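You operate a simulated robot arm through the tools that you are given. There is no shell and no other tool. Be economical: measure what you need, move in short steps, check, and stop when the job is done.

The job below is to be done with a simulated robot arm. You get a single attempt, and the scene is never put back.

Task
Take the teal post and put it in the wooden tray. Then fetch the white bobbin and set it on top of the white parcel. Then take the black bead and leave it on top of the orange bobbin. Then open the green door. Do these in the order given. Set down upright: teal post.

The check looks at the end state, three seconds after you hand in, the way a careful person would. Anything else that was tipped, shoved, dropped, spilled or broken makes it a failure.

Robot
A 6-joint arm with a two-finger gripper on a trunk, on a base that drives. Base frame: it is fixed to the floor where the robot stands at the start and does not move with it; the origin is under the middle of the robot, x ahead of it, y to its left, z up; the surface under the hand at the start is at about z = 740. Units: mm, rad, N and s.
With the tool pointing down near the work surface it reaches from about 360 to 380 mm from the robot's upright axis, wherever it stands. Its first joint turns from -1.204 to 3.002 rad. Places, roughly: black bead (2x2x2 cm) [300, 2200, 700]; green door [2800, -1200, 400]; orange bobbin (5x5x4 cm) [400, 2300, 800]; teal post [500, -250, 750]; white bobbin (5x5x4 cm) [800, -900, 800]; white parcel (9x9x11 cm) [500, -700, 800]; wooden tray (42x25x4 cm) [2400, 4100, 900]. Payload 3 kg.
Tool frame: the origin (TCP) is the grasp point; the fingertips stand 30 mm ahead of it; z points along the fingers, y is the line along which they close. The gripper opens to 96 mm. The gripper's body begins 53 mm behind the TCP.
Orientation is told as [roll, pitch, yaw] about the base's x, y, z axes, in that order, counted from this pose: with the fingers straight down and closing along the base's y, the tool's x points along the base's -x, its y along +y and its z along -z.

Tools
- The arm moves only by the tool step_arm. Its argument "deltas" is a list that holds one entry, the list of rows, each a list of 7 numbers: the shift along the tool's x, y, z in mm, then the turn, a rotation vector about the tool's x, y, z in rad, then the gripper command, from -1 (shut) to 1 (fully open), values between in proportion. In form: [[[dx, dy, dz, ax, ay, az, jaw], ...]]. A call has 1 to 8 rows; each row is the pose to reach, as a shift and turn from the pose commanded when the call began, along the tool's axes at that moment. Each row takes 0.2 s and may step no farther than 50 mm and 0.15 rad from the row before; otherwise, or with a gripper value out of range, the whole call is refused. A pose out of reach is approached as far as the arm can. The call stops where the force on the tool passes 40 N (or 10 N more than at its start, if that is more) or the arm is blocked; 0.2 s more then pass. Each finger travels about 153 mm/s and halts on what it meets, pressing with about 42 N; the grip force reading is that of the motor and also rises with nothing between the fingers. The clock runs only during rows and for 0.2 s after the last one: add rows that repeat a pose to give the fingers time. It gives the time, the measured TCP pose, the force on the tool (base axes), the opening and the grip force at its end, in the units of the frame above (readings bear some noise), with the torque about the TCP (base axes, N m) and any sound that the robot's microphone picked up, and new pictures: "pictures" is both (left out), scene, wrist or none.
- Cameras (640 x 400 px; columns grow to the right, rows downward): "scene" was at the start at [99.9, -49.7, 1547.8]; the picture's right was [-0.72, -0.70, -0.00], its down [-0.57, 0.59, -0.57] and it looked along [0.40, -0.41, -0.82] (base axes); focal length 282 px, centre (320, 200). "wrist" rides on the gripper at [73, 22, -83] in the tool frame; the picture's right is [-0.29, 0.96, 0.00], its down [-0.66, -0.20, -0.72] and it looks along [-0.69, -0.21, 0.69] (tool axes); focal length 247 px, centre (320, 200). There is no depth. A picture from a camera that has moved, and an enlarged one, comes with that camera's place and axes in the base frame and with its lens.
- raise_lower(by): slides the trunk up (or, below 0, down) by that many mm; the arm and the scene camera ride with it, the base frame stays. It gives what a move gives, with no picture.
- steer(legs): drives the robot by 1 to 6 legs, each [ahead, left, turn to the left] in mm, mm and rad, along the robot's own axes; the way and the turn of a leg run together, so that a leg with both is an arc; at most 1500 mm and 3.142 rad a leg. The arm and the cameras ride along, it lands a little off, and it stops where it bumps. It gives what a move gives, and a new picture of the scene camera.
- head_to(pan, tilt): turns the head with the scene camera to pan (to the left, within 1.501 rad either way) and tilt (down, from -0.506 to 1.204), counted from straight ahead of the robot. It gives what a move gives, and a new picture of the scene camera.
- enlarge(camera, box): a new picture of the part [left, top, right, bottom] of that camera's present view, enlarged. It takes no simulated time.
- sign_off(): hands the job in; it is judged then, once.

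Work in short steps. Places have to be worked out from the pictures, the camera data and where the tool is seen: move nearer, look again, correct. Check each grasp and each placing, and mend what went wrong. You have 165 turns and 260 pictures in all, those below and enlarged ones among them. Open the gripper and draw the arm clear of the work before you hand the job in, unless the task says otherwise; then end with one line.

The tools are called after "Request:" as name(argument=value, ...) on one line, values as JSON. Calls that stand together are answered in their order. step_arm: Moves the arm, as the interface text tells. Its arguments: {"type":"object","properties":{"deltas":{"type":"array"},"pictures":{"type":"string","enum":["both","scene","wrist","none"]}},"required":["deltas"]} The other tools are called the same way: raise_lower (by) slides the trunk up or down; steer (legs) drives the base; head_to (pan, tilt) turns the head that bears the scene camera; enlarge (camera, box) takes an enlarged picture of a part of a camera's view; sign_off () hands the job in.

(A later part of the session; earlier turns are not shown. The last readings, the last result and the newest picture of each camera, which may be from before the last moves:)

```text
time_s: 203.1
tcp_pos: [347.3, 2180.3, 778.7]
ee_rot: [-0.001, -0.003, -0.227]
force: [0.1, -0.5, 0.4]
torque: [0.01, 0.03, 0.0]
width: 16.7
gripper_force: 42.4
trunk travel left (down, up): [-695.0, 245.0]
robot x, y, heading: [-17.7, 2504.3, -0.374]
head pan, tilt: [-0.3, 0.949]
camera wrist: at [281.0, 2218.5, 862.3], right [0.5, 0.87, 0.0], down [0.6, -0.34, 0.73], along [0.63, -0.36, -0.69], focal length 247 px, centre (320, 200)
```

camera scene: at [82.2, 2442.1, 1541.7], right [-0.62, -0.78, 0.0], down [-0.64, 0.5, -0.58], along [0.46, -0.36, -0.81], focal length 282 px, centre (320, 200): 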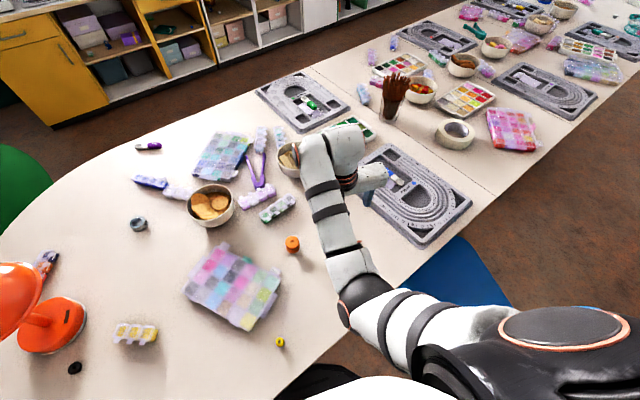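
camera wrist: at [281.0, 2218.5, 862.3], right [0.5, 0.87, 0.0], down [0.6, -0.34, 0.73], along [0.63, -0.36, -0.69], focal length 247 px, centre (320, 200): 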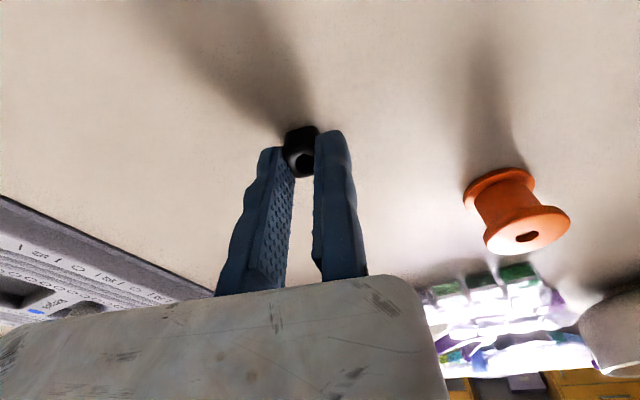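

Bead grasped (16.7 mm). Lifting 120, then drive 55 ahead, 120 left to bring it above the orange bobbin.

Request:
raise_lower(by=130)

Request:
steer(legs=[[45, 120, 0]])

Request:
step_arm(deltas=[[[0, 0, 0, 0, 0, 0, -0.8]]], pictures="wrist")

```text
time_s: 204.7
tcp_pos: [346.3, 2179.8, 907.5]
ee_rot: [-0.001, -0.004, -0.226]
force: [0.1, -0.3, 0.3]
torque: [0.0, 0.01, 0.02]
width: 16.8
gripper_force: 42.2
trunk travel left (down, up): [-825.0, 115.0]
robot x, y, heading: [-20.0, 2507.1, -0.37]
head pan, tilt: [-0.3, 0.949]
```

```text
time_s: 205.9
tcp_pos: [426.4, 2274.1, 908.3]
ee_rot: [-0.003, -0.005, -0.232]
force: [0.2, 0.1, -0.2]
torque: [0.01, 0.01, 0.0]
width: 16.7
gripper_force: 41.8
trunk travel left (down, up): [-825.0, 115.0]
robot x, y, heading: [62.4, 2599.0, -0.374]
head pan, tilt: [-0.3, 0.949]
camera scene: at [164.9, 2536.7, 1448.5], right [-0.62, -0.78, 0.0], down [-0.64, 0.51, -0.58], along [0.45, -0.36, -0.81], focal length 282 px, centre (320, 200)
```

scene: 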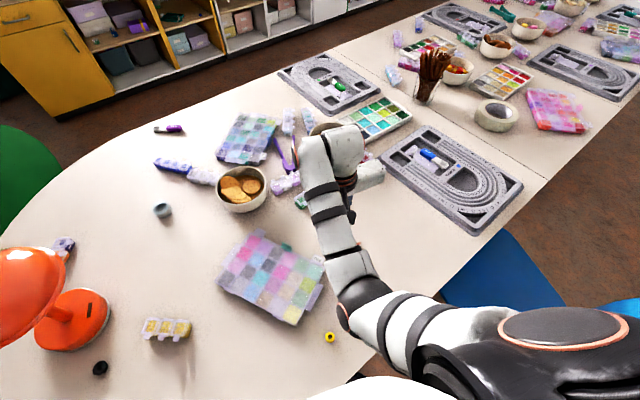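

```text
time_s: 206.3
tcp_pos: [424.9, 2272.2, 908.6]
ee_rot: [-0.002, -0.002, -0.231]
force: [0.0, -0.1, 0.3]
torque: [-0.01, -0.01, 0.02]
width: 16.8
gripper_force: 41.9
trunk travel left (down, up): [-825.0, 115.0]
robot x, y, heading: [58.5, 2599.0, -0.375]
head pan, tilt: [-0.3, 0.949]
camera wrist: at [359.9, 2311.4, 992.2], right [0.5, 0.86, 0.0], down [0.59, -0.35, 0.73], along [0.63, -0.37, -0.69], focal length 247 px, centre (320, 200)
```

wrist: 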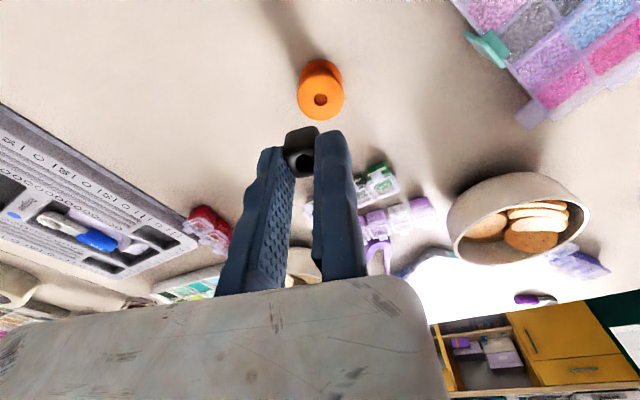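

Bobbin top centre ≈ (442.5, 2263); bead ≈ (423.5, 2265). Shift arm 19 mm forward, 3 left, lower 60 and look.

Request:
step_arm(deltas=[[[-10, 1.5, 0, 0, 0, 0, -0.8], [-18.8, 3, 0, 0, 0, 0, -0.8], [-18.8, 3, 0, 0, 0, 0, -0.8]]], pictures="none")

Request:
raise_lower(by=-65)

Request:
step_arm(deltas=[[[0, 0, 0, 0, 0, 0, -0.8]]], pictures="wrist")

Request:
enlarge(camera="wrist", box=[220, 70, 400, 190])

```text
time_s: 207.1
tcp_pos: [446.5, 2272.1, 907.9]
ee_rot: [-0.001, -0.003, -0.231]
force: [-0.3, -0.8, -0.4]
torque: [0.0, 0.0, -0.02]
width: 16.5
gripper_force: 42.2
trunk travel left (down, up): [-825.0, 115.0]
robot x, y, heading: [62.1, 2599.3, -0.38]
head pan, tilt: [-0.3, 0.949]
```

```text
time_s: 208.2
tcp_pos: [444.5, 2273.1, 843.1]
ee_rot: [-0.003, -0.004, -0.232]
force: [0.4, -0.3, -0.1]
torque: [0.01, 0.03, 0.01]
width: 16.6
gripper_force: 42.0
trunk travel left (down, up): [-760.0, 180.0]
robot x, y, heading: [62.3, 2600.1, -0.378]
head pan, tilt: [-0.3, 0.949]
```

```text
time_s: 208.6
tcp_pos: [445.2, 2272.9, 843.8]
ee_rot: [-0.003, -0.003, -0.231]
force: [-0.3, -0.3, 0.4]
torque: [0.01, 0.01, 0.05]
width: 17.0
gripper_force: 42.2
trunk travel left (down, up): [-760.0, 180.0]
robot x, y, heading: [61.5, 2598.9, -0.379]
head pan, tilt: [-0.3, 0.949]
camera wrist: at [379.3, 2310.7, 927.2], right [0.51, 0.86, 0.0], down [0.59, -0.35, 0.73], along [0.63, -0.37, -0.69], focal length 247 px, centre (320, 200)
```

wrist: 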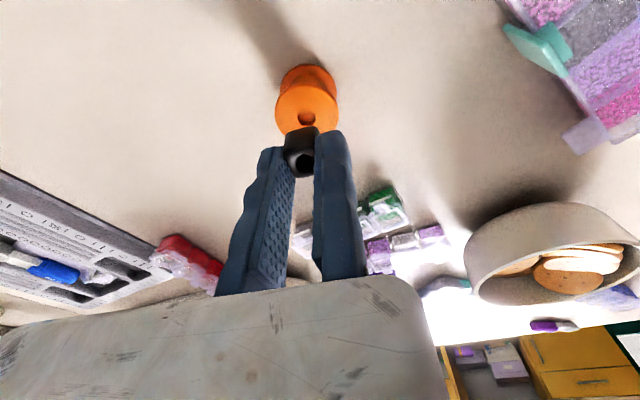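

```text
3.33 times, centred on (310, 130) of wrist
camera zoom: at [379.3, 2310.7, 927.2], right [0.51, 0.86, 0.0], down [0.59, -0.35, 0.73], along [0.63, -0.37, -0.69], focal length 823 px, centre (353, 433)
```

zoom: 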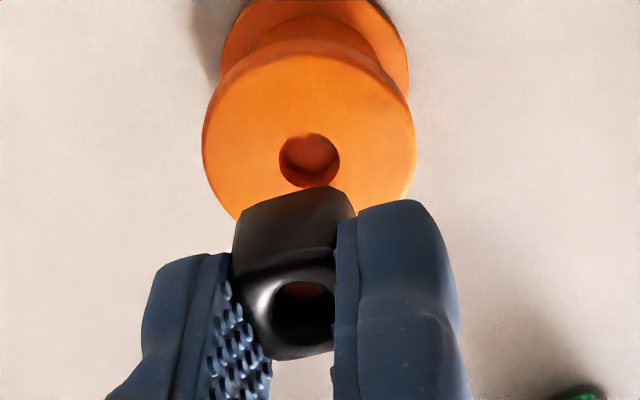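

Bead and bobbin top are aligned within ~2 mm. Lowering 18, then small increments to contact.

Request:
raise_lower(by=-17)

Request:
step_arm(deltas=[[[0, 0, 1, 0, 0, 0, -0.8], [0, 0, 2, 0, 0, 0, -0.8], [0, 0, 3, 0, 0, 0, -0.8], [0, 0, 3, 0, 0, 0, -0.8]]], pictures="wrist")

```text
time_s: 209.2
tcp_pos: [444.5, 2271.9, 824.8]
ee_rot: [-0.003, -0.003, -0.23]
force: [-0.4, 0.7, -0.4]
torque: [0.0, 0.01, 0.0]
width: 16.7
gripper_force: 41.8
trunk travel left (down, up): [-743.0, 197.0]
robot x, y, heading: [61.7, 2599.4, -0.375]
head pan, tilt: [-0.3, 0.949]
```

```text
time_s: 210.2
tcp_pos: [444.7, 2270.8, 823.1]
ee_rot: [-0.002, -0.004, -0.232]
force: [0.0, -0.5, 0.4]
torque: [0.01, -0.01, 0.0]
width: 16.9
gripper_force: 42.1
trunk travel left (down, up): [-743.0, 197.0]
robot x, y, heading: [59.9, 2600.9, -0.375]
head pan, tilt: [-0.3, 0.949]
camera wrist: at [379.5, 2310.7, 906.7], right [0.51, 0.86, 0.0], down [0.59, -0.35, 0.73], along [0.63, -0.37, -0.69], focal length 247 px, centre (320, 200)
```

wrist: 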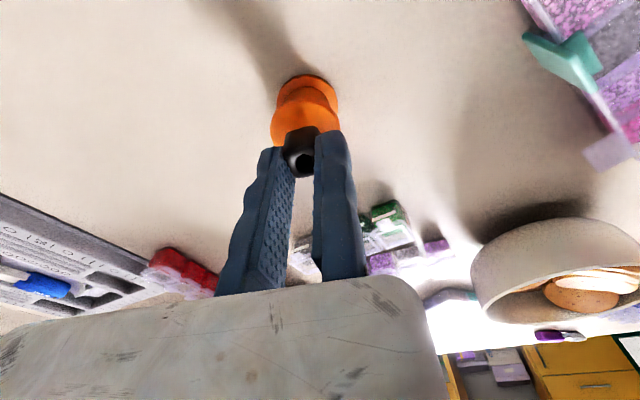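

No contact yet; continuing with small steps.

Request:
step_arm(deltas=[[[0, 0, 1, 0, 0, 0, -0.8], [0, 0, 2, 0, 0, 0, -0.8], [0, 0, 2, 0, 0, 0, -0.8]]], pictures="none")

Request:
step_arm(deltas=[[[0, 0, 1, 0, 0, 0, -0.8], [0, 0, 1.5, 0, 0, 0, -0.8], [0, 0, 1.5, 0, 0, 0, -0.8]]], pictures="none")

```text
time_s: 211.0
tcp_pos: [446.3, 2272.1, 819.9]
ee_rot: [-0.002, -0.002, -0.232]
force: [-0.5, -0.1, 0.5]
torque: [-0.01, 0.03, 0.0]
width: 16.7
gripper_force: 42.1
trunk travel left (down, up): [-743.0, 197.0]
robot x, y, heading: [59.8, 2601.6, -0.375]
head pan, tilt: [-0.3, 0.949]
```

```text
time_s: 211.8
tcp_pos: [445.7, 2272.9, 818.8]
ee_rot: [-0.003, -0.005, -0.233]
force: [-0.8, 0.6, 0.0]
torque: [0.02, 0.02, 0.0]
width: 16.8
gripper_force: 41.8
trunk travel left (down, up): [-743.0, 197.0]
robot x, y, heading: [62.1, 2596.4, -0.375]
head pan, tilt: [-0.3, 0.949]
```

Still free; continue 1.5 mm at a time.

Request:
step_arm(deltas=[[[0, 0, 1, 0, 0, 0, -0.8], [0, 0, 1.5, 0, 0, 0, -0.8], [0, 0, 1.5, 0, 0, 0, -0.8]]], pictures="none")

Request:
step_arm(deltas=[[[0, 0, 1, 0, 0, 0, -0.8], [0, 0, 1.5, 0, 0, 0, -0.8], [0, 0, 1.5, 0, 0, 0, -0.8]]], pictures="wrist")

```text
time_s: 212.6
tcp_pos: [445.7, 2271.3, 817.1]
ee_rot: [0.0, -0.005, -0.231]
force: [-0.1, 0.1, -0.5]
torque: [0.0, -0.02, -0.02]
width: 16.7
gripper_force: 41.6
trunk travel left (down, up): [-743.0, 197.0]
robot x, y, heading: [63.6, 2596.1, -0.373]
head pan, tilt: [-0.3, 0.949]
```

```text
time_s: 213.4
tcp_pos: [446.1, 2272.0, 817.2]
ee_rot: [-0.001, -0.004, -0.231]
force: [-0.4, 0.3, -0.2]
torque: [0.01, -0.02, 0.0]
width: 17.0
gripper_force: 42.4
trunk travel left (down, up): [-743.0, 197.0]
robot x, y, heading: [57.9, 2597.8, -0.377]
head pan, tilt: [-0.3, 0.949]
camera wrist: at [379.3, 2310.9, 900.8], right [0.51, 0.86, 0.0], down [0.59, -0.35, 0.73], along [0.63, -0.37, -0.69], focal length 247 px, centre (320, 200)
```

wrist: 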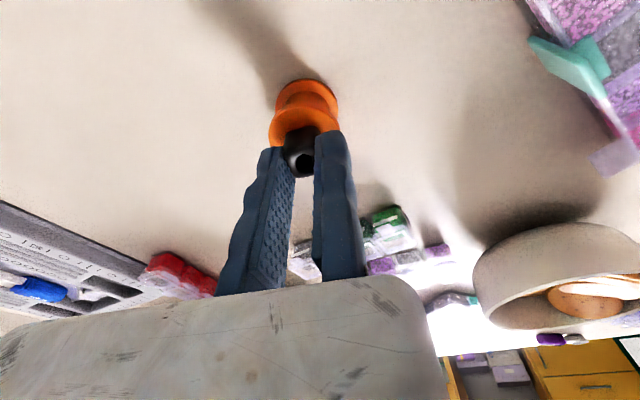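

No force yet. Continuing down another 3 mm.

Request:
step_arm(deltas=[[[0, 0, 1, 0, 0, 0, -0.8], [0, 0, 2, 0, 0, 0, -0.8], [0, 0, 2, 0, 0, 0, -0.8]]], pictures="none")

Request:
step_arm(deltas=[[[0, 0, 0.7, 0, 0, 0, -0.8], [0, 0, 1.5, 0, 0, 0, -0.8], [0, 0, 1.5, 0, 0, 0, -0.8]]], pictures="none")

Request:
enlarge(camera="wrist", box=[220, 70, 400, 190])

```text
time_s: 214.2
tcp_pos: [444.1, 2272.6, 816.3]
ee_rot: [-0.004, -0.006, -0.232]
force: [0.3, 0.3, 7.3]
torque: [-0.03, -0.01, -0.01]
width: 16.7
gripper_force: 42.3
trunk travel left (down, up): [-743.0, 197.0]
robot x, y, heading: [62.2, 2600.2, -0.377]
head pan, tilt: [-0.3, 0.949]
```

```text
time_s: 215.0
tcp_pos: [444.2, 2273.6, 814.8]
ee_rot: [-0.003, -0.009, -0.231]
force: [2.5, -1.7, 22.3]
torque: [-0.27, -0.07, -0.02]
width: 16.8
gripper_force: 42.3
trunk travel left (down, up): [-743.0, 197.0]
robot x, y, heading: [66.0, 2601.6, -0.377]
head pan, tilt: [-0.3, 0.949]
```

```text
3.33 times, centred on (310, 130) of wrist
camera zoom: at [378.0, 2311.7, 898.8], right [0.51, 0.86, 0.0], down [0.59, -0.34, 0.73], along [0.63, -0.37, -0.68], focal length 823 px, centre (353, 433)
```

zoom: 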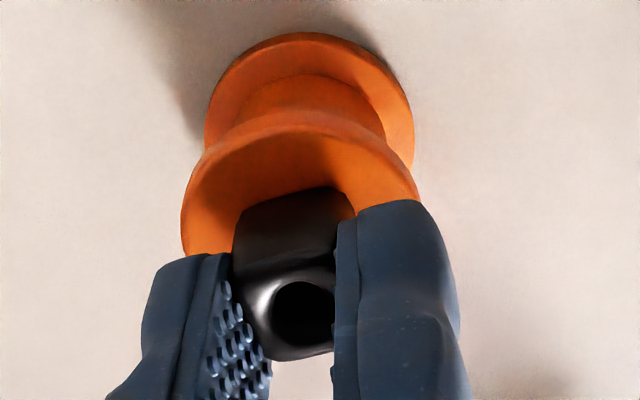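

Contact confirmed. Ease up ~2.5 mm, open gently, offset slightly from the fixed finger, and raise.

Request:
step_arm(deltas=[[[0, 0, -2, 0, 0, 0, -0.8], [0, 0, -2.5, 0, 0, 0, -0.8], [0, 0, -2.5, 0, 0, 0, -0.5], [0, 0, -2.5, 0, 0, 0, -0.2], [0, 3, -2.5, 0, 0, 0, -0.2], [0, 4, -2.5, 0, 0, 0, -0.2]]], pictures="wrist")

Request:
raise_lower(by=100)

Request:
step_arm(deltas=[[[0, 0, 0, 0, 0, 0, -0.2]]], pictures="wrist")

Request:
enlarge(camera="wrist", box=[220, 0, 420, 130])

```text
time_s: 216.4
tcp_pos: [444.6, 2275.5, 815.1]
ee_rot: [-0.001, -0.002, -0.232]
force: [-0.7, 0.0, 0.1]
torque: [-0.04, 0.01, 0.0]
width: 38.7
gripper_force: 0.0
trunk travel left (down, up): [-743.0, 197.0]
robot x, y, heading: [61.4, 2604.5, -0.376]
head pan, tilt: [-0.3, 0.949]
camera wrist: at [380.0, 2314.5, 899.8], right [0.51, 0.86, 0.0], down [0.59, -0.35, 0.73], along [0.63, -0.37, -0.69], focal length 247 px, centre (320, 200)
```

wrist: 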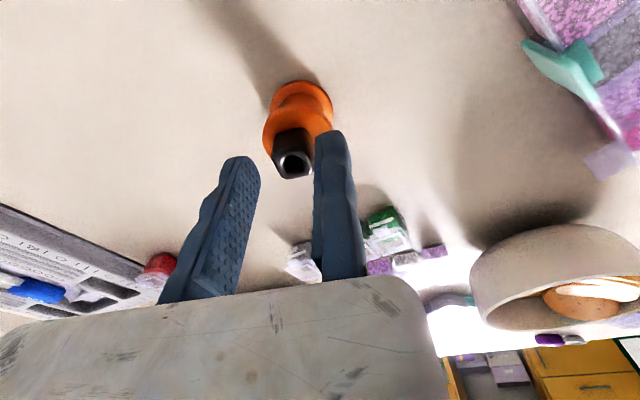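

```text
time_s: 217.7
tcp_pos: [446.2, 2276.9, 915.7]
ee_rot: [-0.003, -0.004, -0.232]
force: [-0.5, 0.2, -0.6]
torque: [-0.02, 0.0, 0.03]
width: 38.6
gripper_force: 0.1
trunk travel left (down, up): [-843.0, 97.0]
robot x, y, heading: [61.2, 2595.4, -0.376]
head pan, tilt: [-0.3, 0.949]
```

```text
time_s: 218.1
tcp_pos: [445.2, 2275.9, 914.8]
ee_rot: [0.0, -0.004, -0.233]
force: [0.1, -0.3, 0.1]
torque: [-0.01, 0.02, 0.01]
width: 38.2
gripper_force: 0.1
trunk travel left (down, up): [-843.0, 97.0]
robot x, y, heading: [63.6, 2597.4, -0.373]
head pan, tilt: [-0.3, 0.949]
camera wrist: at [380.1, 2314.5, 999.8], right [0.51, 0.86, 0.0], down [0.59, -0.35, 0.73], along [0.63, -0.37, -0.69], focal length 247 px, centre (320, 200)
```

wrist: 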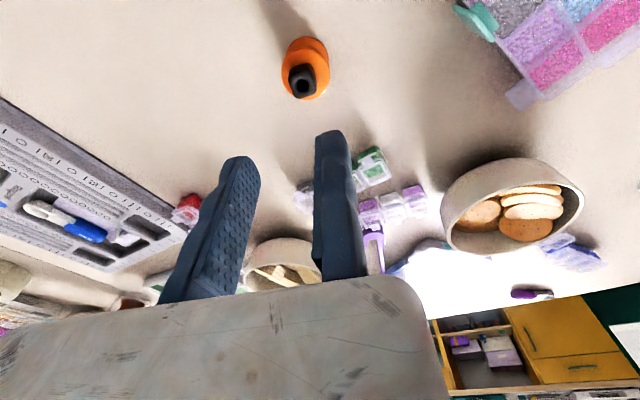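

```text
3.08 times, centred on (320, 65) of wrist
camera zoom: at [380.1, 2314.5, 999.8], right [0.51, 0.86, 0.0], down [0.59, -0.35, 0.73], along [0.63, -0.37, -0.69], focal length 760 px, centre (320, 615)
```

zoom: 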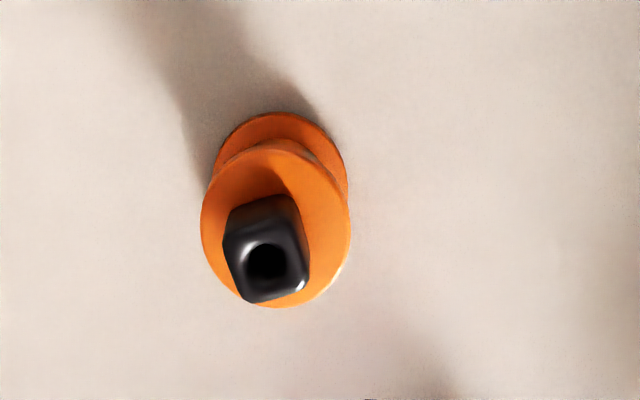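

Bead rests on the orange bobbin. Raise, back off and head round to the green door.

Request:
raise_lower(by=90)

Request:
head_to(pan=0.0, tilt=0.55)

Request:
steer(legs=[[-650, 0, 0], [0, 0, -1.195], [1500, -110, 0]])

```text
time_s: 219.4
tcp_pos: [446.0, 2274.9, 1005.4]
ee_rot: [-0.001, -0.002, -0.233]
force: [0.1, 0.0, 0.5]
torque: [0.01, 0.01, -0.02]
width: 38.8
gripper_force: 0.1
trunk travel left (down, up): [-933.0, 7.0]
robot x, y, heading: [63.9, 2597.2, -0.376]
head pan, tilt: [-0.3, 0.949]
```

```text
time_s: 220.2
tcp_pos: [446.3, 2276.1, 1007.1]
ee_rot: [-0.002, -0.003, -0.232]
force: [-0.8, -0.9, -1.0]
torque: [-0.03, 0.02, 0.0]
width: 38.3
gripper_force: 0.1
trunk travel left (down, up): [-933.0, 7.0]
robot x, y, heading: [59.5, 2599.5, -0.378]
head pan, tilt: [0.0, 0.55]
camera scene: at [190.3, 2549.4, 1589.4], right [-0.37, -0.93, 0.0], down [-0.49, 0.19, -0.85], along [0.79, -0.31, -0.52], focal length 282 px, centre (320, 200)
```

scene: 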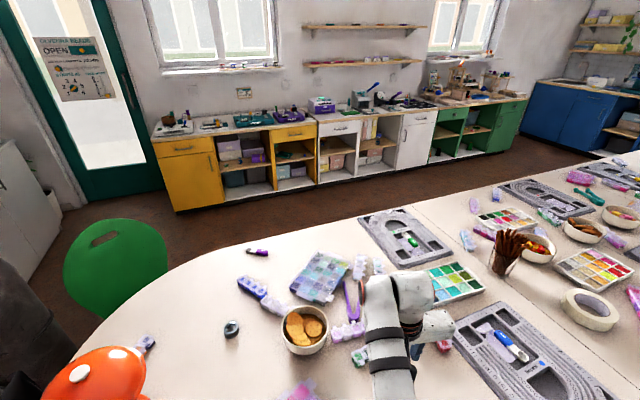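

```text
refused: leg 3 is longer than a leg can be; nothing moved
```

Leg slightly too long; re-issuing split.

Request:
steer(legs=[[-650, 0, 0], [0, 0, -1.195], [1300, -110, 0], [1300, 0, 0]])

```text
time_s: 239.2
tcp_pos: [-786.6, -270.0, 1005.6]
ee_rot: [-0.002, -0.003, -1.429]
force: [-0.6, -0.3, -0.4]
torque: [-0.05, 0.02, -0.03]
width: 38.2
gripper_force: 0.1
trunk travel left (down, up): [-933.0, 7.0]
robot x, y, heading: [-622.8, 202.9, -1.575]
head pan, tilt: [0.0, 0.55]
camera scene: at [-627.0, 67.7, 1589.5], right [-1.0, 0.0, 0.0], down [0.0, 0.52, -0.85], along [0.0, -0.85, -0.52], focal length 282 px, centre (320, 200)
```

scene: 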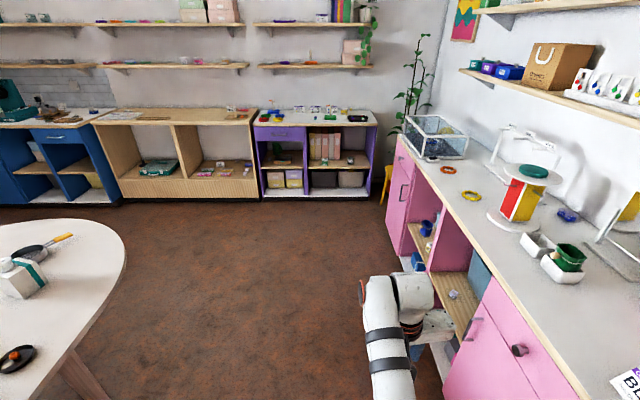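

Continue: ahead to y≈-1750, turn left to face +x, and drive along the table end.

Request:
steer(legs=[[1350, 150, 0], [580, 0, 0], [0, 0, 1.571], [1300, 0, 0], [700, 0, 0]])

```text
time_s: 262.2
tcp_pos: [1980.6, -1788.6, 1005.7]
ee_rot: [-0.001, -0.003, 0.186]
force: [-0.4, 0.0, 0.3]
torque: [0.06, 0.01, 0.03]
width: 38.4
gripper_force: 0.0
trunk travel left (down, up): [-933.0, 7.0]
robot x, y, heading: [1500.8, -1649.1, 0.039]
head pan, tilt: [0.0, 0.55]
camera scene: at [1637.3, -1641.4, 1589.5], right [0.04, -1.0, 0.0], down [-0.52, -0.02, -0.85], along [0.85, 0.04, -0.52], focal length 282 px, centre (320, 200)
```

scene: 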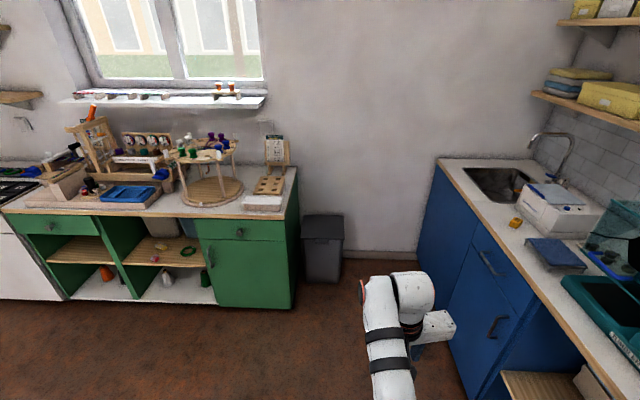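

Request:
enlarge(camera="scene", box=[180, 180, 320, 320])

```text
2.86 times, centred on (250, 250) of scene
camera zoom: at [1637.3, -1641.4, 1589.5], right [0.04, -1.0, 0.0], down [-0.52, -0.02, -0.85], along [0.85, 0.04, -0.52], focal length 806 px, centre (520, 57)
```

zoom: 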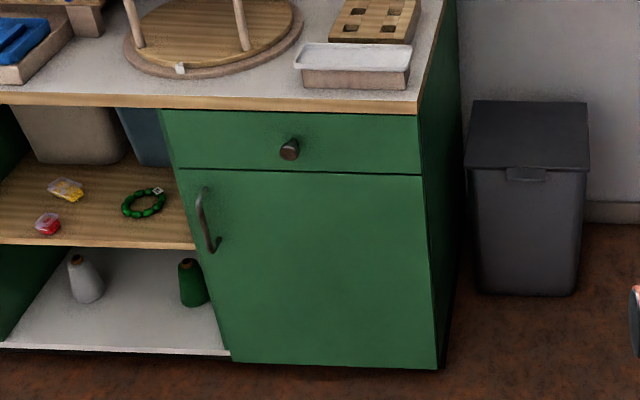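

The green door: hinge on the right (y≈-1400), D-handle at left (y≈-977, z 430–575), front plane x≈2815. I'll fix the tool yaw and swing the hand to point forward, here in free space.

Request:
step_arm(deltas=[[[0, 0, 0, 0, 0, 0.147, 0.2], [0, 0, 0, 0, 0, 0.147, 0.2]]], pictures="none")

Request:
step_arm(deltas=[[[-30, 0, -2, 0, -0.15, 0, 0.2], [-59, 0, -9, 0, -0.3, 0, 0.2], [-87, 0, -20, 0, -0.45, 0, 0.2], [-113, 0, -35, 0, -0.6, 0, 0.2], [-136, 0, -54, 0, -0.75, 0, 0.2], [-157, 0, -76, 0, -0.9, 0, 0.2], [-173, 0, -100, 0, -1.05, 0, 0.2], [-186, 0, -128, 0, -1.2, 0, 0.2]]])

```text
time_s: 262.8
tcp_pos: [1982.0, -1788.5, 1004.7]
ee_rot: [-0.001, -0.004, 0.038]
force: [-0.5, 0.1, 0.8]
torque: [-0.01, 0.04, -0.01]
width: 57.6
gripper_force: 0.0
trunk travel left (down, up): [-933.0, 7.0]
robot x, y, heading: [1495.8, -1650.6, 0.043]
head pan, tilt: [0.0, 0.55]
```

```text
time_s: 264.6
tcp_pos: [2167.4, -1780.2, 1132.1]
ee_rot: [-0.006, -1.206, 0.045]
force: [-0.7, 0.1, -0.2]
torque: [-0.05, 0.02, 0.0]
width: 57.5
gripper_force: 0.2
trunk travel left (down, up): [-933.0, 7.0]
robot x, y, heading: [1500.7, -1649.4, 0.042]
head pan, tilt: [0.0, 0.55]
camera scene: at [1638.0, -1641.3, 1589.5], right [0.04, -1.0, 0.0], down [-0.52, -0.02, -0.85], along [0.85, 0.04, -0.52], focal length 282 px, centre (320, 200)
camera wrist: at [2064.0, -1762.4, 1094.4], right [0.07, 0.96, 0.27], down [-0.43, -0.22, 0.88], along [0.9, -0.18, 0.4], focal length 247 px, centre (320, 200)
```

scene: 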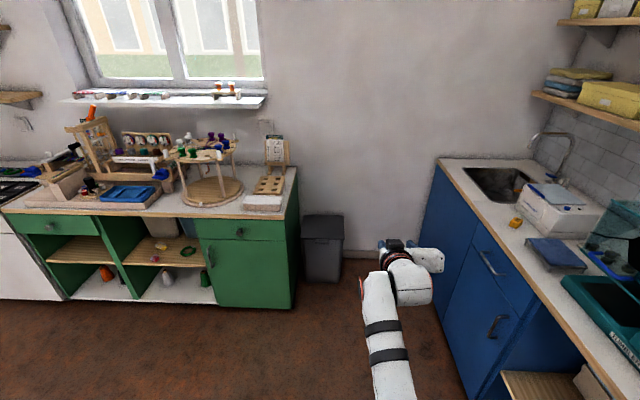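
wrist: 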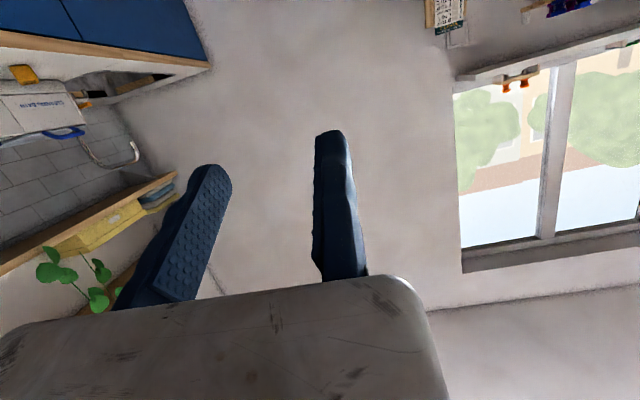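

Works. Finishing the rotation to horizontal.

Request:
step_arm(deltas=[[[-26, 0, -2, 0, -0.13, 0, 0.2], [-49, 0, -6, 0, -0.25, 0, 0.2], [-72, 0, -14, 0, -0.365, 0, 0.2], [-72, 0, -14, 0, -0.365, 0, 0.2]]])

```text
time_s: 265.6
tcp_pos: [2179.9, -1781.4, 1203.9]
ee_rot: [-0.821, -1.569, 0.86]
force: [-0.2, 0.2, 0.2]
torque: [0.02, 0.0, 0.01]
width: 57.5
gripper_force: 0.0
trunk travel left (down, up): [-933.0, 7.0]
robot x, y, heading: [1498.2, -1650.1, 0.046]
head pan, tilt: [0.0, 0.55]
camera scene: at [1638.1, -1641.4, 1589.5], right [0.04, -1.0, 0.0], down [-0.52, -0.02, -0.85], along [0.85, 0.04, -0.52], focal length 282 px, centre (320, 200)
camera wrist: at [2097.1, -1762.4, 1132.5], right [-0.04, 0.96, 0.29], down [-0.71, -0.23, 0.66], along [0.7, -0.18, 0.69], focal length 247 px, centre (320, 200)
```

scene: 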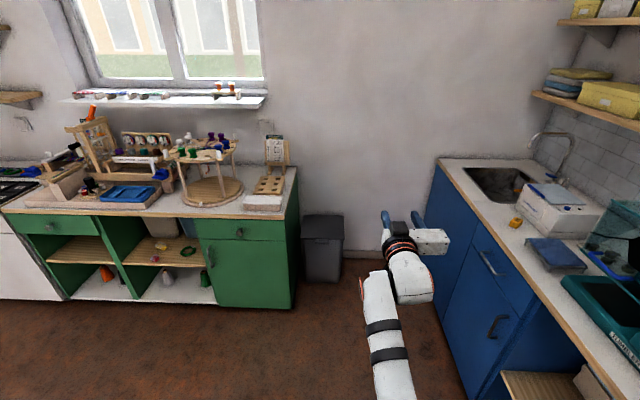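
wrist: 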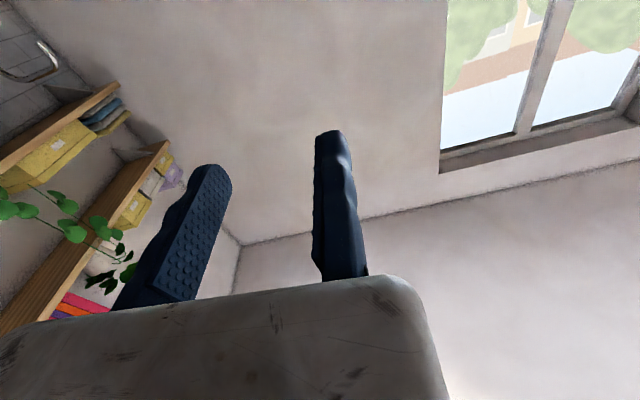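

Hand now points forward at robot-frame (675 ahead, 162 right). I'll straighten heading, drive to face the handle with standoff, then lower the trunk to handle height.

Request:
steer(legs=[[0, 0, -0.045], [440, 850, 0]])

Request:
raise_lower(by=-450)

Request:
head_to(pan=-0.2, tilt=0.6)

```text
time_s: 270.9
tcp_pos: [2600.7, -963.2, 1204.0]
ee_rot: [-0.414, -1.571, 0.41]
force: [0.5, -0.4, -0.3]
torque: [-0.03, -0.01, -0.01]
width: 57.5
gripper_force: 0.0
trunk travel left (down, up): [-933.0, 7.0]
robot x, y, heading: [1924.3, -801.8, 0.0]
head pan, tilt: [0.0, 0.55]
camera scene: at [2065.1, -799.4, 1589.5], right [0.0, -1.0, 0.0], down [-0.52, 0.0, -0.85], along [0.85, 0.0, -0.52], focal length 282 px, centre (320, 200)
```

scene: 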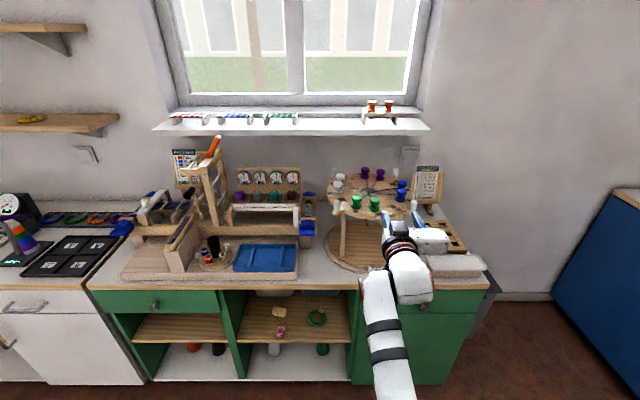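

```text
refused: -450 is not a number from -400 to 400
```

```text
time_s: 271.7
tcp_pos: [2603.2, -963.6, 1205.0]
ee_rot: [-0.509, -1.566, 0.507]
force: [0.1, 0.0, 0.5]
torque: [-0.01, 0.02, 0.01]
width: 57.5
gripper_force: 0.2
trunk travel left (down, up): [-933.0, 7.0]
robot x, y, heading: [1923.3, -799.5, -0.005]
head pan, tilt: [-0.201, 0.6]
camera scene: at [2062.3, -816.3, 1585.0], right [-0.2, -0.98, 0.0], down [-0.55, 0.11, -0.83], along [0.81, -0.16, -0.56], focal length 282 px, centre (320, 200)
```

scene: 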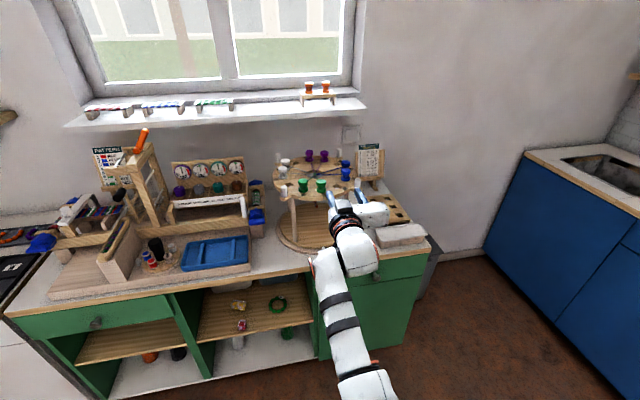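

Counter edge is ≈2750–2780, fingertips at 2630, so lowering is clear. Lower 400, then 295.

Request:
raise_lower(by=-400)

Request:
raise_lower(by=-290)

Request:
step_arm(deltas=[[[0, 0, 0, 0, 0, 0, 0.2]]])

```text
time_s: 275.5
tcp_pos: [2602.0, -962.2, 804.8]
ee_rot: [-0.496, -1.566, 0.492]
force: [-0.1, 0.4, -0.3]
torque: [-0.01, -0.01, 0.0]
width: 57.6
gripper_force: 0.1
trunk travel left (down, up): [-533.0, 407.0]
robot x, y, heading: [1922.7, -800.2, 0.001]
head pan, tilt: [-0.201, 0.6]
```

```text
time_s: 278.4
tcp_pos: [2601.2, -963.2, 514.7]
ee_rot: [-0.501, -1.567, 0.497]
force: [-0.4, 0.2, 0.4]
torque: [0.04, -0.04, 0.0]
width: 57.5
gripper_force: 0.0
trunk travel left (down, up): [-243.0, 697.0]
robot x, y, heading: [1927.8, -804.4, 0.005]
head pan, tilt: [-0.201, 0.6]
```

```text
time_s: 278.8
tcp_pos: [2601.2, -962.0, 515.2]
ee_rot: [-0.487, -1.567, 0.482]
force: [0.4, -0.1, 0.5]
torque: [0.0, 0.01, -0.01]
width: 57.7
gripper_force: 0.1
trunk travel left (down, up): [-243.0, 697.0]
robot x, y, heading: [1924.5, -803.0, 0.0]
head pan, tilt: [-0.201, 0.6]
camera scene: at [2062.1, -816.5, 895.0], right [-0.2, -0.98, 0.0], down [-0.55, 0.11, -0.83], along [0.81, -0.16, -0.56], focal length 282 px, centre (320, 200)
camera wrist: at [2518.6, -939.8, 442.4], right [0.01, 0.96, 0.29], down [-0.72, -0.2, 0.66], along [0.69, -0.21, 0.69], focal length 247 px, centre (320, 200)
```

scene: 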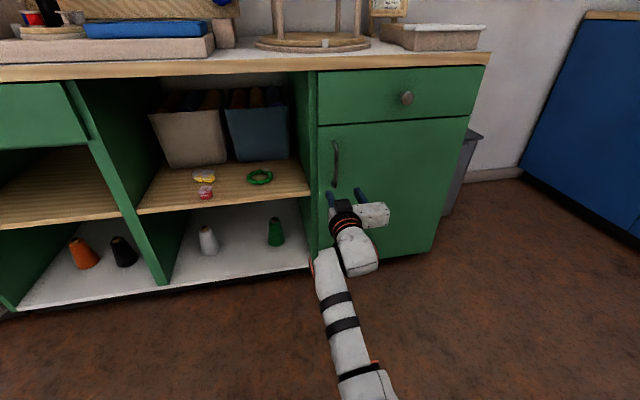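
wrist: 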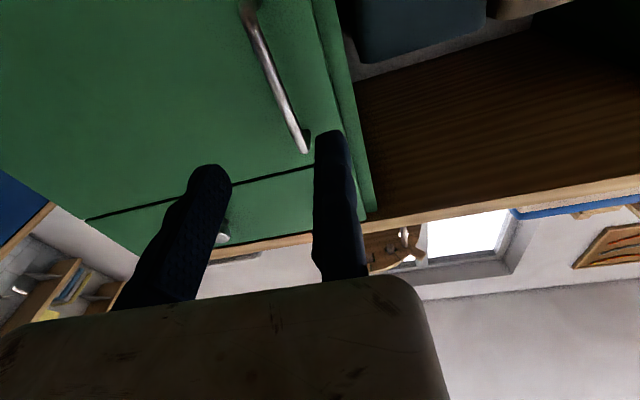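

Handle triangulates to x≈2758, y≈-1002, z≈457–601. I'll raise 12, shift right 26 and advance ~95, then recheck.

Request:
raise_lower(by=12)

Request:
steer(legs=[[95, -26, 0]])

Request:
step_arm(deltas=[[[0, 0, 0, 0, 0, 0, 0.2]]], pictures="wrist")

```text
time_s: 279.4
tcp_pos: [2601.6, -962.1, 526.2]
ee_rot: [-0.43, -1.568, 0.426]
force: [0.1, -0.3, 0.0]
torque: [-0.02, 0.02, -0.01]
width: 57.7
gripper_force: 0.1
trunk travel left (down, up): [-255.0, 685.0]
robot x, y, heading: [1925.5, -802.2, 0.001]
head pan, tilt: [-0.201, 0.6]
```

```text
time_s: 280.6
tcp_pos: [2695.6, -989.5, 525.2]
ee_rot: [-0.421, -1.569, 0.417]
force: [0.1, -1.1, -0.4]
torque: [0.01, 0.01, 0.0]
width: 57.9
gripper_force: 0.1
trunk travel left (down, up): [-255.0, 685.0]
robot x, y, heading: [2022.1, -828.5, 0.003]
head pan, tilt: [-0.201, 0.6]
camera scene: at [2157.0, -842.9, 906.9], right [-0.2, -0.98, 0.0], down [-0.55, 0.11, -0.82], along [0.81, -0.17, -0.57], focal length 282 px, centre (320, 200)
```

scene: 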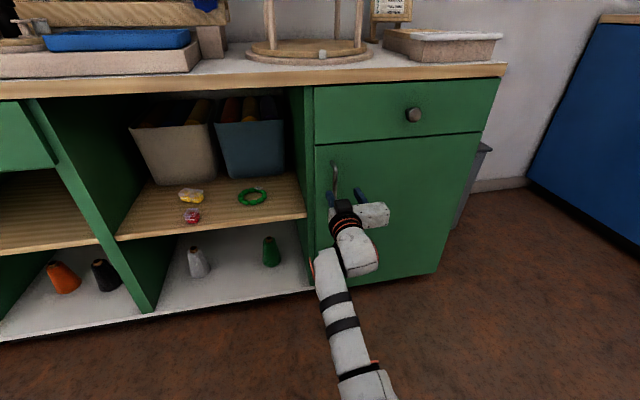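

```text
time_s: 281.0
tcp_pos: [2695.8, -989.1, 526.8]
ee_rot: [-0.46, -1.568, 0.456]
force: [0.4, -0.2, -0.2]
torque: [0.0, -0.03, -0.03]
width: 57.8
gripper_force: 0.2
trunk travel left (down, up): [-255.0, 685.0]
robot x, y, heading: [2020.2, -830.3, -0.0]
head pan, tilt: [-0.201, 0.6]
camera wrist: at [2613.4, -966.3, 454.4], right [0.01, 0.96, 0.29], down [-0.72, -0.2, 0.66], along [0.69, -0.21, 0.69], focal length 247 px, centre (320, 200)
```

wrist: 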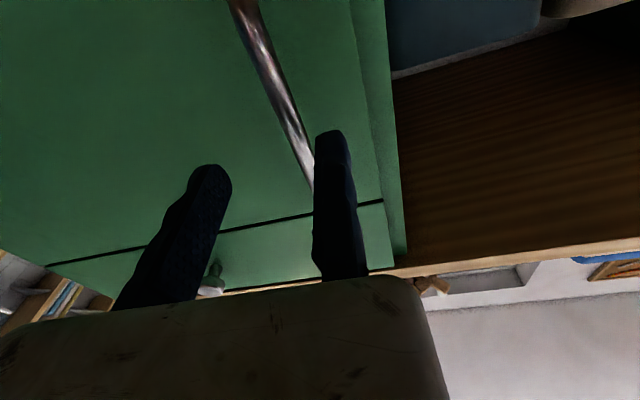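

Bar is within the gap (y≈-1005…-1009). Advance 50 more and check.

Request:
steer(legs=[[48, -5, 0]])

Request:
step_arm(deltas=[[[0, 0, 0, 0, 0, 0, 0.2]]], pictures="wrist")

Request:
enlarge(camera="scene", box=[280, 140, 420, 240])

```text
time_s: 282.0
tcp_pos: [2743.6, -993.5, 524.5]
ee_rot: [-0.246, -1.567, 0.24]
force: [-2.8, 0.2, -0.4]
torque: [-0.01, 0.02, 0.04]
width: 57.7
gripper_force: 0.0
trunk travel left (down, up): [-255.0, 685.0]
robot x, y, heading: [2071.7, -829.9, 0.0]
head pan, tilt: [-0.201, 0.6]
stopped in leg 1: the force on the tool passed its limit at 100 N (the readings are from after the stop); the commanded pose is now the measured one
camera scene: at [2206.6, -848.1, 907.0], right [-0.2, -0.98, 0.0], down [-0.55, 0.11, -0.83], along [0.81, -0.17, -0.56], focal length 282 px, centre (320, 200)
```

scene: 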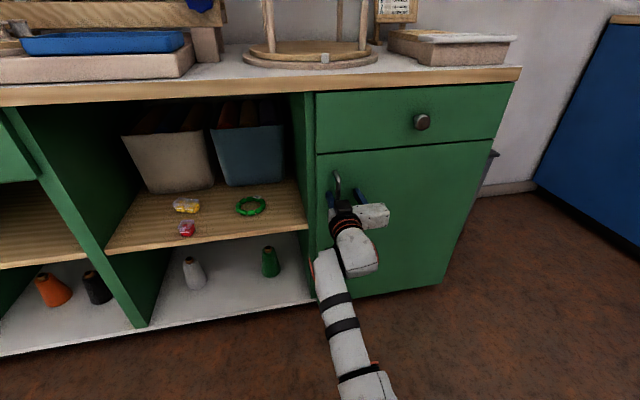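

```text
time_s: 282.4
tcp_pos: [2745.0, -994.3, 524.3]
ee_rot: [-0.189, -1.565, 0.186]
force: [-2.8, -0.4, 0.2]
torque: [0.0, -0.01, 0.02]
width: 57.6
gripper_force: 0.0
trunk travel left (down, up): [-255.0, 685.0]
robot x, y, heading: [2071.8, -832.9, -0.006]
head pan, tilt: [-0.201, 0.6]
camera wrist: at [2662.1, -971.1, 453.0], right [0.01, 0.96, 0.29], down [-0.72, -0.2, 0.66], along [0.69, -0.22, 0.69], focal length 247 px, centre (320, 200)
```

wrist: 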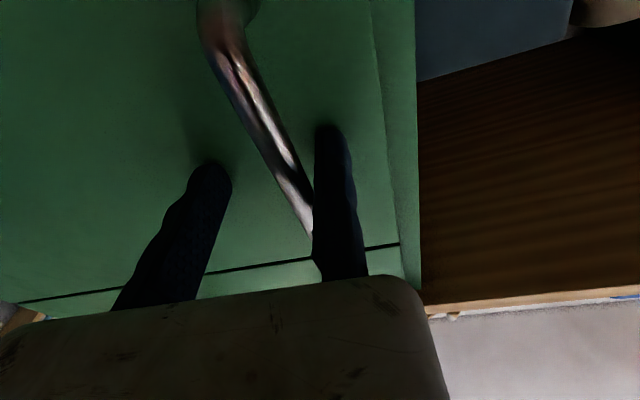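

```text
4.00 times, centred on (350, 190) of scene
camera zoom: at [2206.6, -848.1, 907.0], right [-0.2, -0.98, 0.0], down [-0.55, 0.11, -0.83], along [0.81, -0.17, -0.56], focal length 1128 px, centre (200, 240)
```

zoom: 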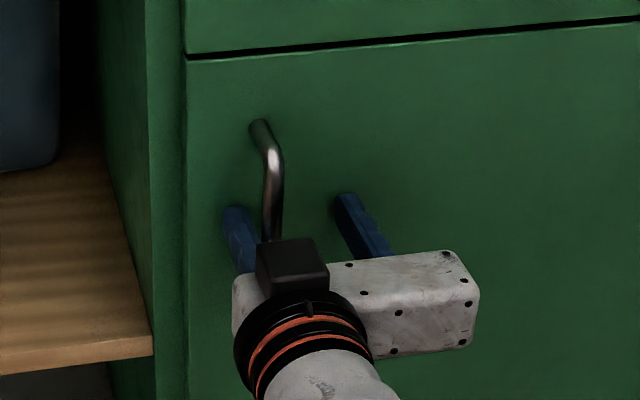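

Fingertips just touched the door face (x≈2775); bar is between the fingers. Back off 5 mm, shift right 8 mm toward the bar, then close.

Request:
step_arm(deltas=[[[0, 0, -5, 0, 0, 0, 0.2], [0, -4, -6, 0, 0, 0, 0.2], [0, -8, -6, 0, 0, 0, 0.2], [0, -8, -6, 0, 0, 0, 0.2]]], pictures="wrist")

```text
time_s: 283.6
tcp_pos: [2738.7, -995.8, 523.2]
ee_rot: [0.52, -1.563, -0.517]
force: [-3.2, 6.9, 1.8]
torque: [-0.12, -0.04, -0.03]
width: 57.5
gripper_force: 0.0
trunk travel left (down, up): [-255.0, 685.0]
robot x, y, heading: [2074.1, -830.8, 0.004]
head pan, tilt: [-0.201, 0.6]
stopped in row 4: the force on the tool passed its limit at 41 N (the readings are from after the stop); the commanded pose is now the measured one
camera wrist: at [2656.2, -973.3, 452.6], right [0.0, 0.95, 0.3], down [-0.72, -0.21, 0.66], along [0.7, -0.21, 0.69], focal length 247 px, centre (320, 200)
```

wrist: 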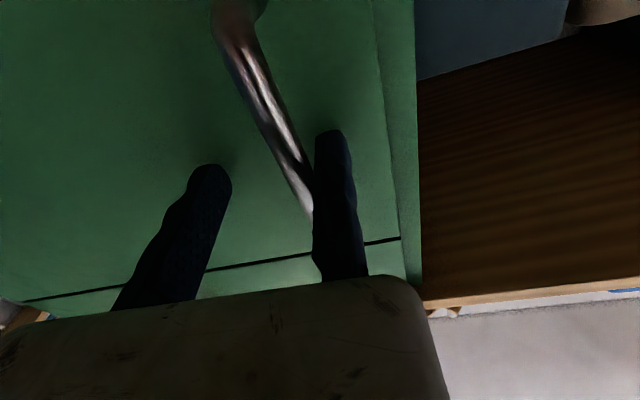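

The fixed finger touches the bar now. Closing the gripper on it.

Request:
step_arm(deltas=[[[0, 1, 0, 0, 0, 0, 0.0], [0, 1, 0, 0, 0, 0, -0.4], [0, 1, 0, 0, 0, 0, -0.8], [0, 1, 0, 0, 0, 0, -1], [0, 1, 0, 0, 0, 0, -1], [0, 1, 0, 0, 0, 0, -1]]], pictures="wrist")

```text
time_s: 284.9
tcp_pos: [2739.2, -996.4, 524.1]
ee_rot: [0.352, -1.563, -0.353]
force: [-0.8, 6.4, 2.4]
torque: [-0.24, 0.05, 0.01]
width: 11.7
gripper_force: 45.2
trunk travel left (down, up): [-255.0, 685.0]
robot x, y, heading: [2070.6, -832.2, 0.004]
head pan, tilt: [-0.201, 0.6]
camera wrist: at [2655.8, -973.4, 452.6], right [0.0, 0.96, 0.3], down [-0.72, -0.21, 0.67], along [0.7, -0.21, 0.69], focal length 247 px, centre (320, 200)
```

wrist: 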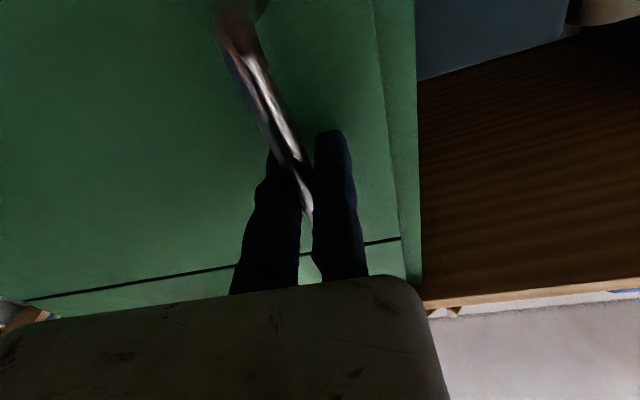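

Bar gripped (11.7 mm). Hinge ≈ (2785, -1415). I'll drive the base in a small arc around the hinge (0.08 rad) to start pulling the door.

Request:
steer(legs=[[-47, -57, 0.08]])

```text
time_s: 286.0
tcp_pos: [2706.6, -999.9, 523.4]
ee_rot: [0.4, -1.561, -0.319]
force: [1.6, -0.3, 4.3]
torque: [-0.27, 0.22, 0.03]
width: 11.8
gripper_force: 44.4
trunk travel left (down, up): [-255.0, 685.0]
robot x, y, heading: [2023.5, -886.0, 0.081]
head pan, tilt: [-0.201, 0.6]
camera scene: at [2163.3, -893.7, 907.1], right [-0.12, -0.99, 0.0], down [-0.56, 0.07, -0.83], along [0.82, -0.1, -0.56], focal length 282 px, centre (320, 200)
```

scene: 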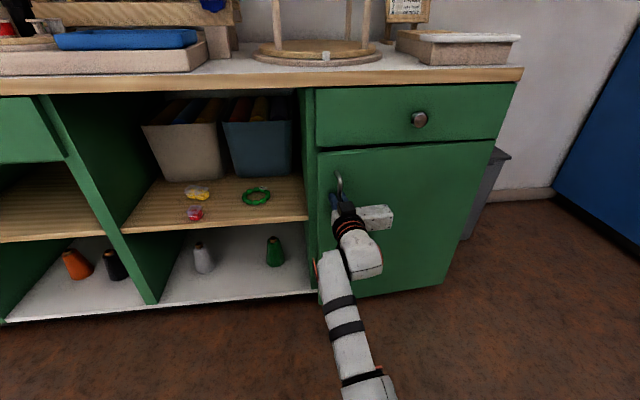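

The door follows with little force. Continuing the arc by 0.25 rad.

Request:
steer(legs=[[-147, -179, 0.25]])

```text
time_s: 287.7
tcp_pos: [2607.1, -1029.8, 524.0]
ee_rot: [0.281, -1.562, 0.052]
force: [-11.5, 24.4, -1.0]
torque: [0.23, -0.87, -0.05]
width: 11.9
gripper_force: 44.9
trunk travel left (down, up): [-255.0, 685.0]
robot x, y, heading: [1922.3, -1094.3, 0.334]
head pan, tilt: [-0.201, 0.6]
camera scene: at [2054.8, -1061.3, 907.0], right [0.13, -0.99, 0.0], down [-0.56, -0.08, -0.83], along [0.82, 0.11, -0.56], focal length 282 px, centre (320, 200)
```

scene: 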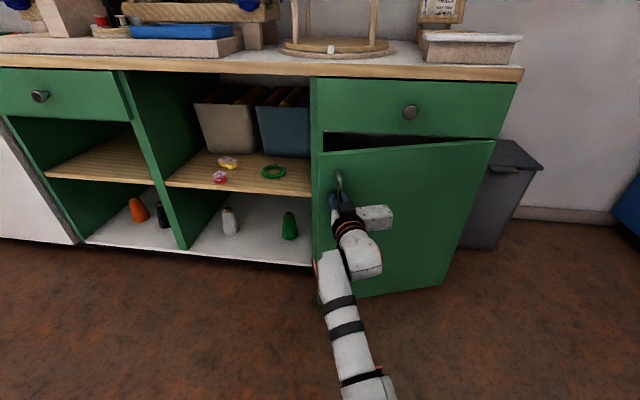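

Opening steadily; refined hinge ≈ (2773, -1409). Continue 0.3 rad with a slight outward correction.

Request:
steer(legs=[[-173, -204, 0.3]])

```text
time_s: 289.6
tcp_pos: [2498.4, -1098.3, 523.2]
ee_rot: [0.825, -1.561, -0.198]
force: [18.9, -21.9, 5.5]
torque: [-0.62, 0.15, 0.06]
width: 11.4
gripper_force: 45.0
trunk travel left (down, up): [-255.0, 685.0]
robot x, y, heading: [1861.2, -1355.0, 0.626]
head pan, tilt: [-0.201, 0.6]
camera scene: at [1980.9, -1289.5, 907.1], right [0.41, -0.91, 0.0], down [-0.52, -0.23, -0.83], along [0.75, 0.34, -0.56], focal length 282 px, centre (320, 200)
```

scene: 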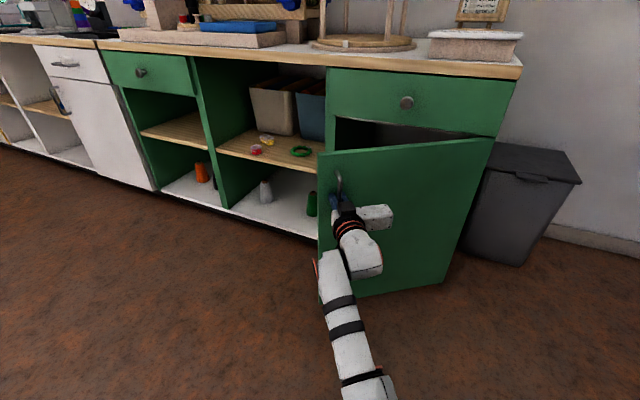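

Door ≈36° open. Continue 0.3 rad with slight inward correction.

Request:
steer(legs=[[-173, -217, 0.3]])

```text
time_s: 291.6
tcp_pos: [2418.5, -1191.1, 524.1]
ee_rot: [0.427, -1.562, 0.505]
force: [-11.8, 8.0, -1.7]
torque: [0.09, -0.29, -0.03]
width: 11.5
gripper_force: 44.8
trunk travel left (down, up): [-255.0, 685.0]
robot x, y, heading: [1884.6, -1630.4, 0.933]
head pan, tilt: [-0.201, 0.6]
camera scene: at [1981.5, -1528.9, 907.0], right [0.67, -0.74, 0.0], down [-0.42, -0.38, -0.83], along [0.61, 0.55, -0.56], focal length 282 px, centre (320, 200)
```

scene: 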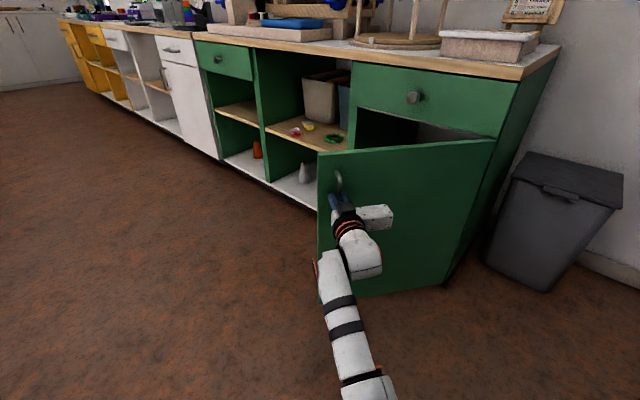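

Door ≈53° open. One more arc of 0.35 rad.

Request:
steer(legs=[[-204, -245, 0.35]])

```text
time_s: 293.9
tcp_pos: [2364.8, -1324.2, 524.9]
ee_rot: [-0.007, -1.564, 1.302]
force: [1.8, -0.7, -1.4]
torque: [0.74, -0.12, -0.03]
width: 11.7
gripper_force: 44.6
trunk travel left (down, up): [-255.0, 685.0]
robot x, y, heading: [2021.8, -1923.3, 1.294]
head pan, tilt: [-0.201, 0.6]
stopped in leg 1: the force on the tool passed its limit at 40 N (the readings are from after the stop); the commanded pose is now the measured one
camera scene: at [2075.6, -1792.7, 906.9], right [0.89, -0.46, 0.0], down [-0.26, -0.5, -0.82], along [0.38, 0.73, -0.57], focal length 282 px, centre (320, 200)
```

scene: 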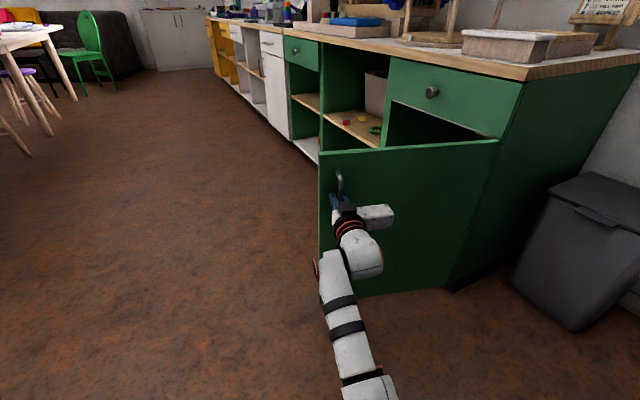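

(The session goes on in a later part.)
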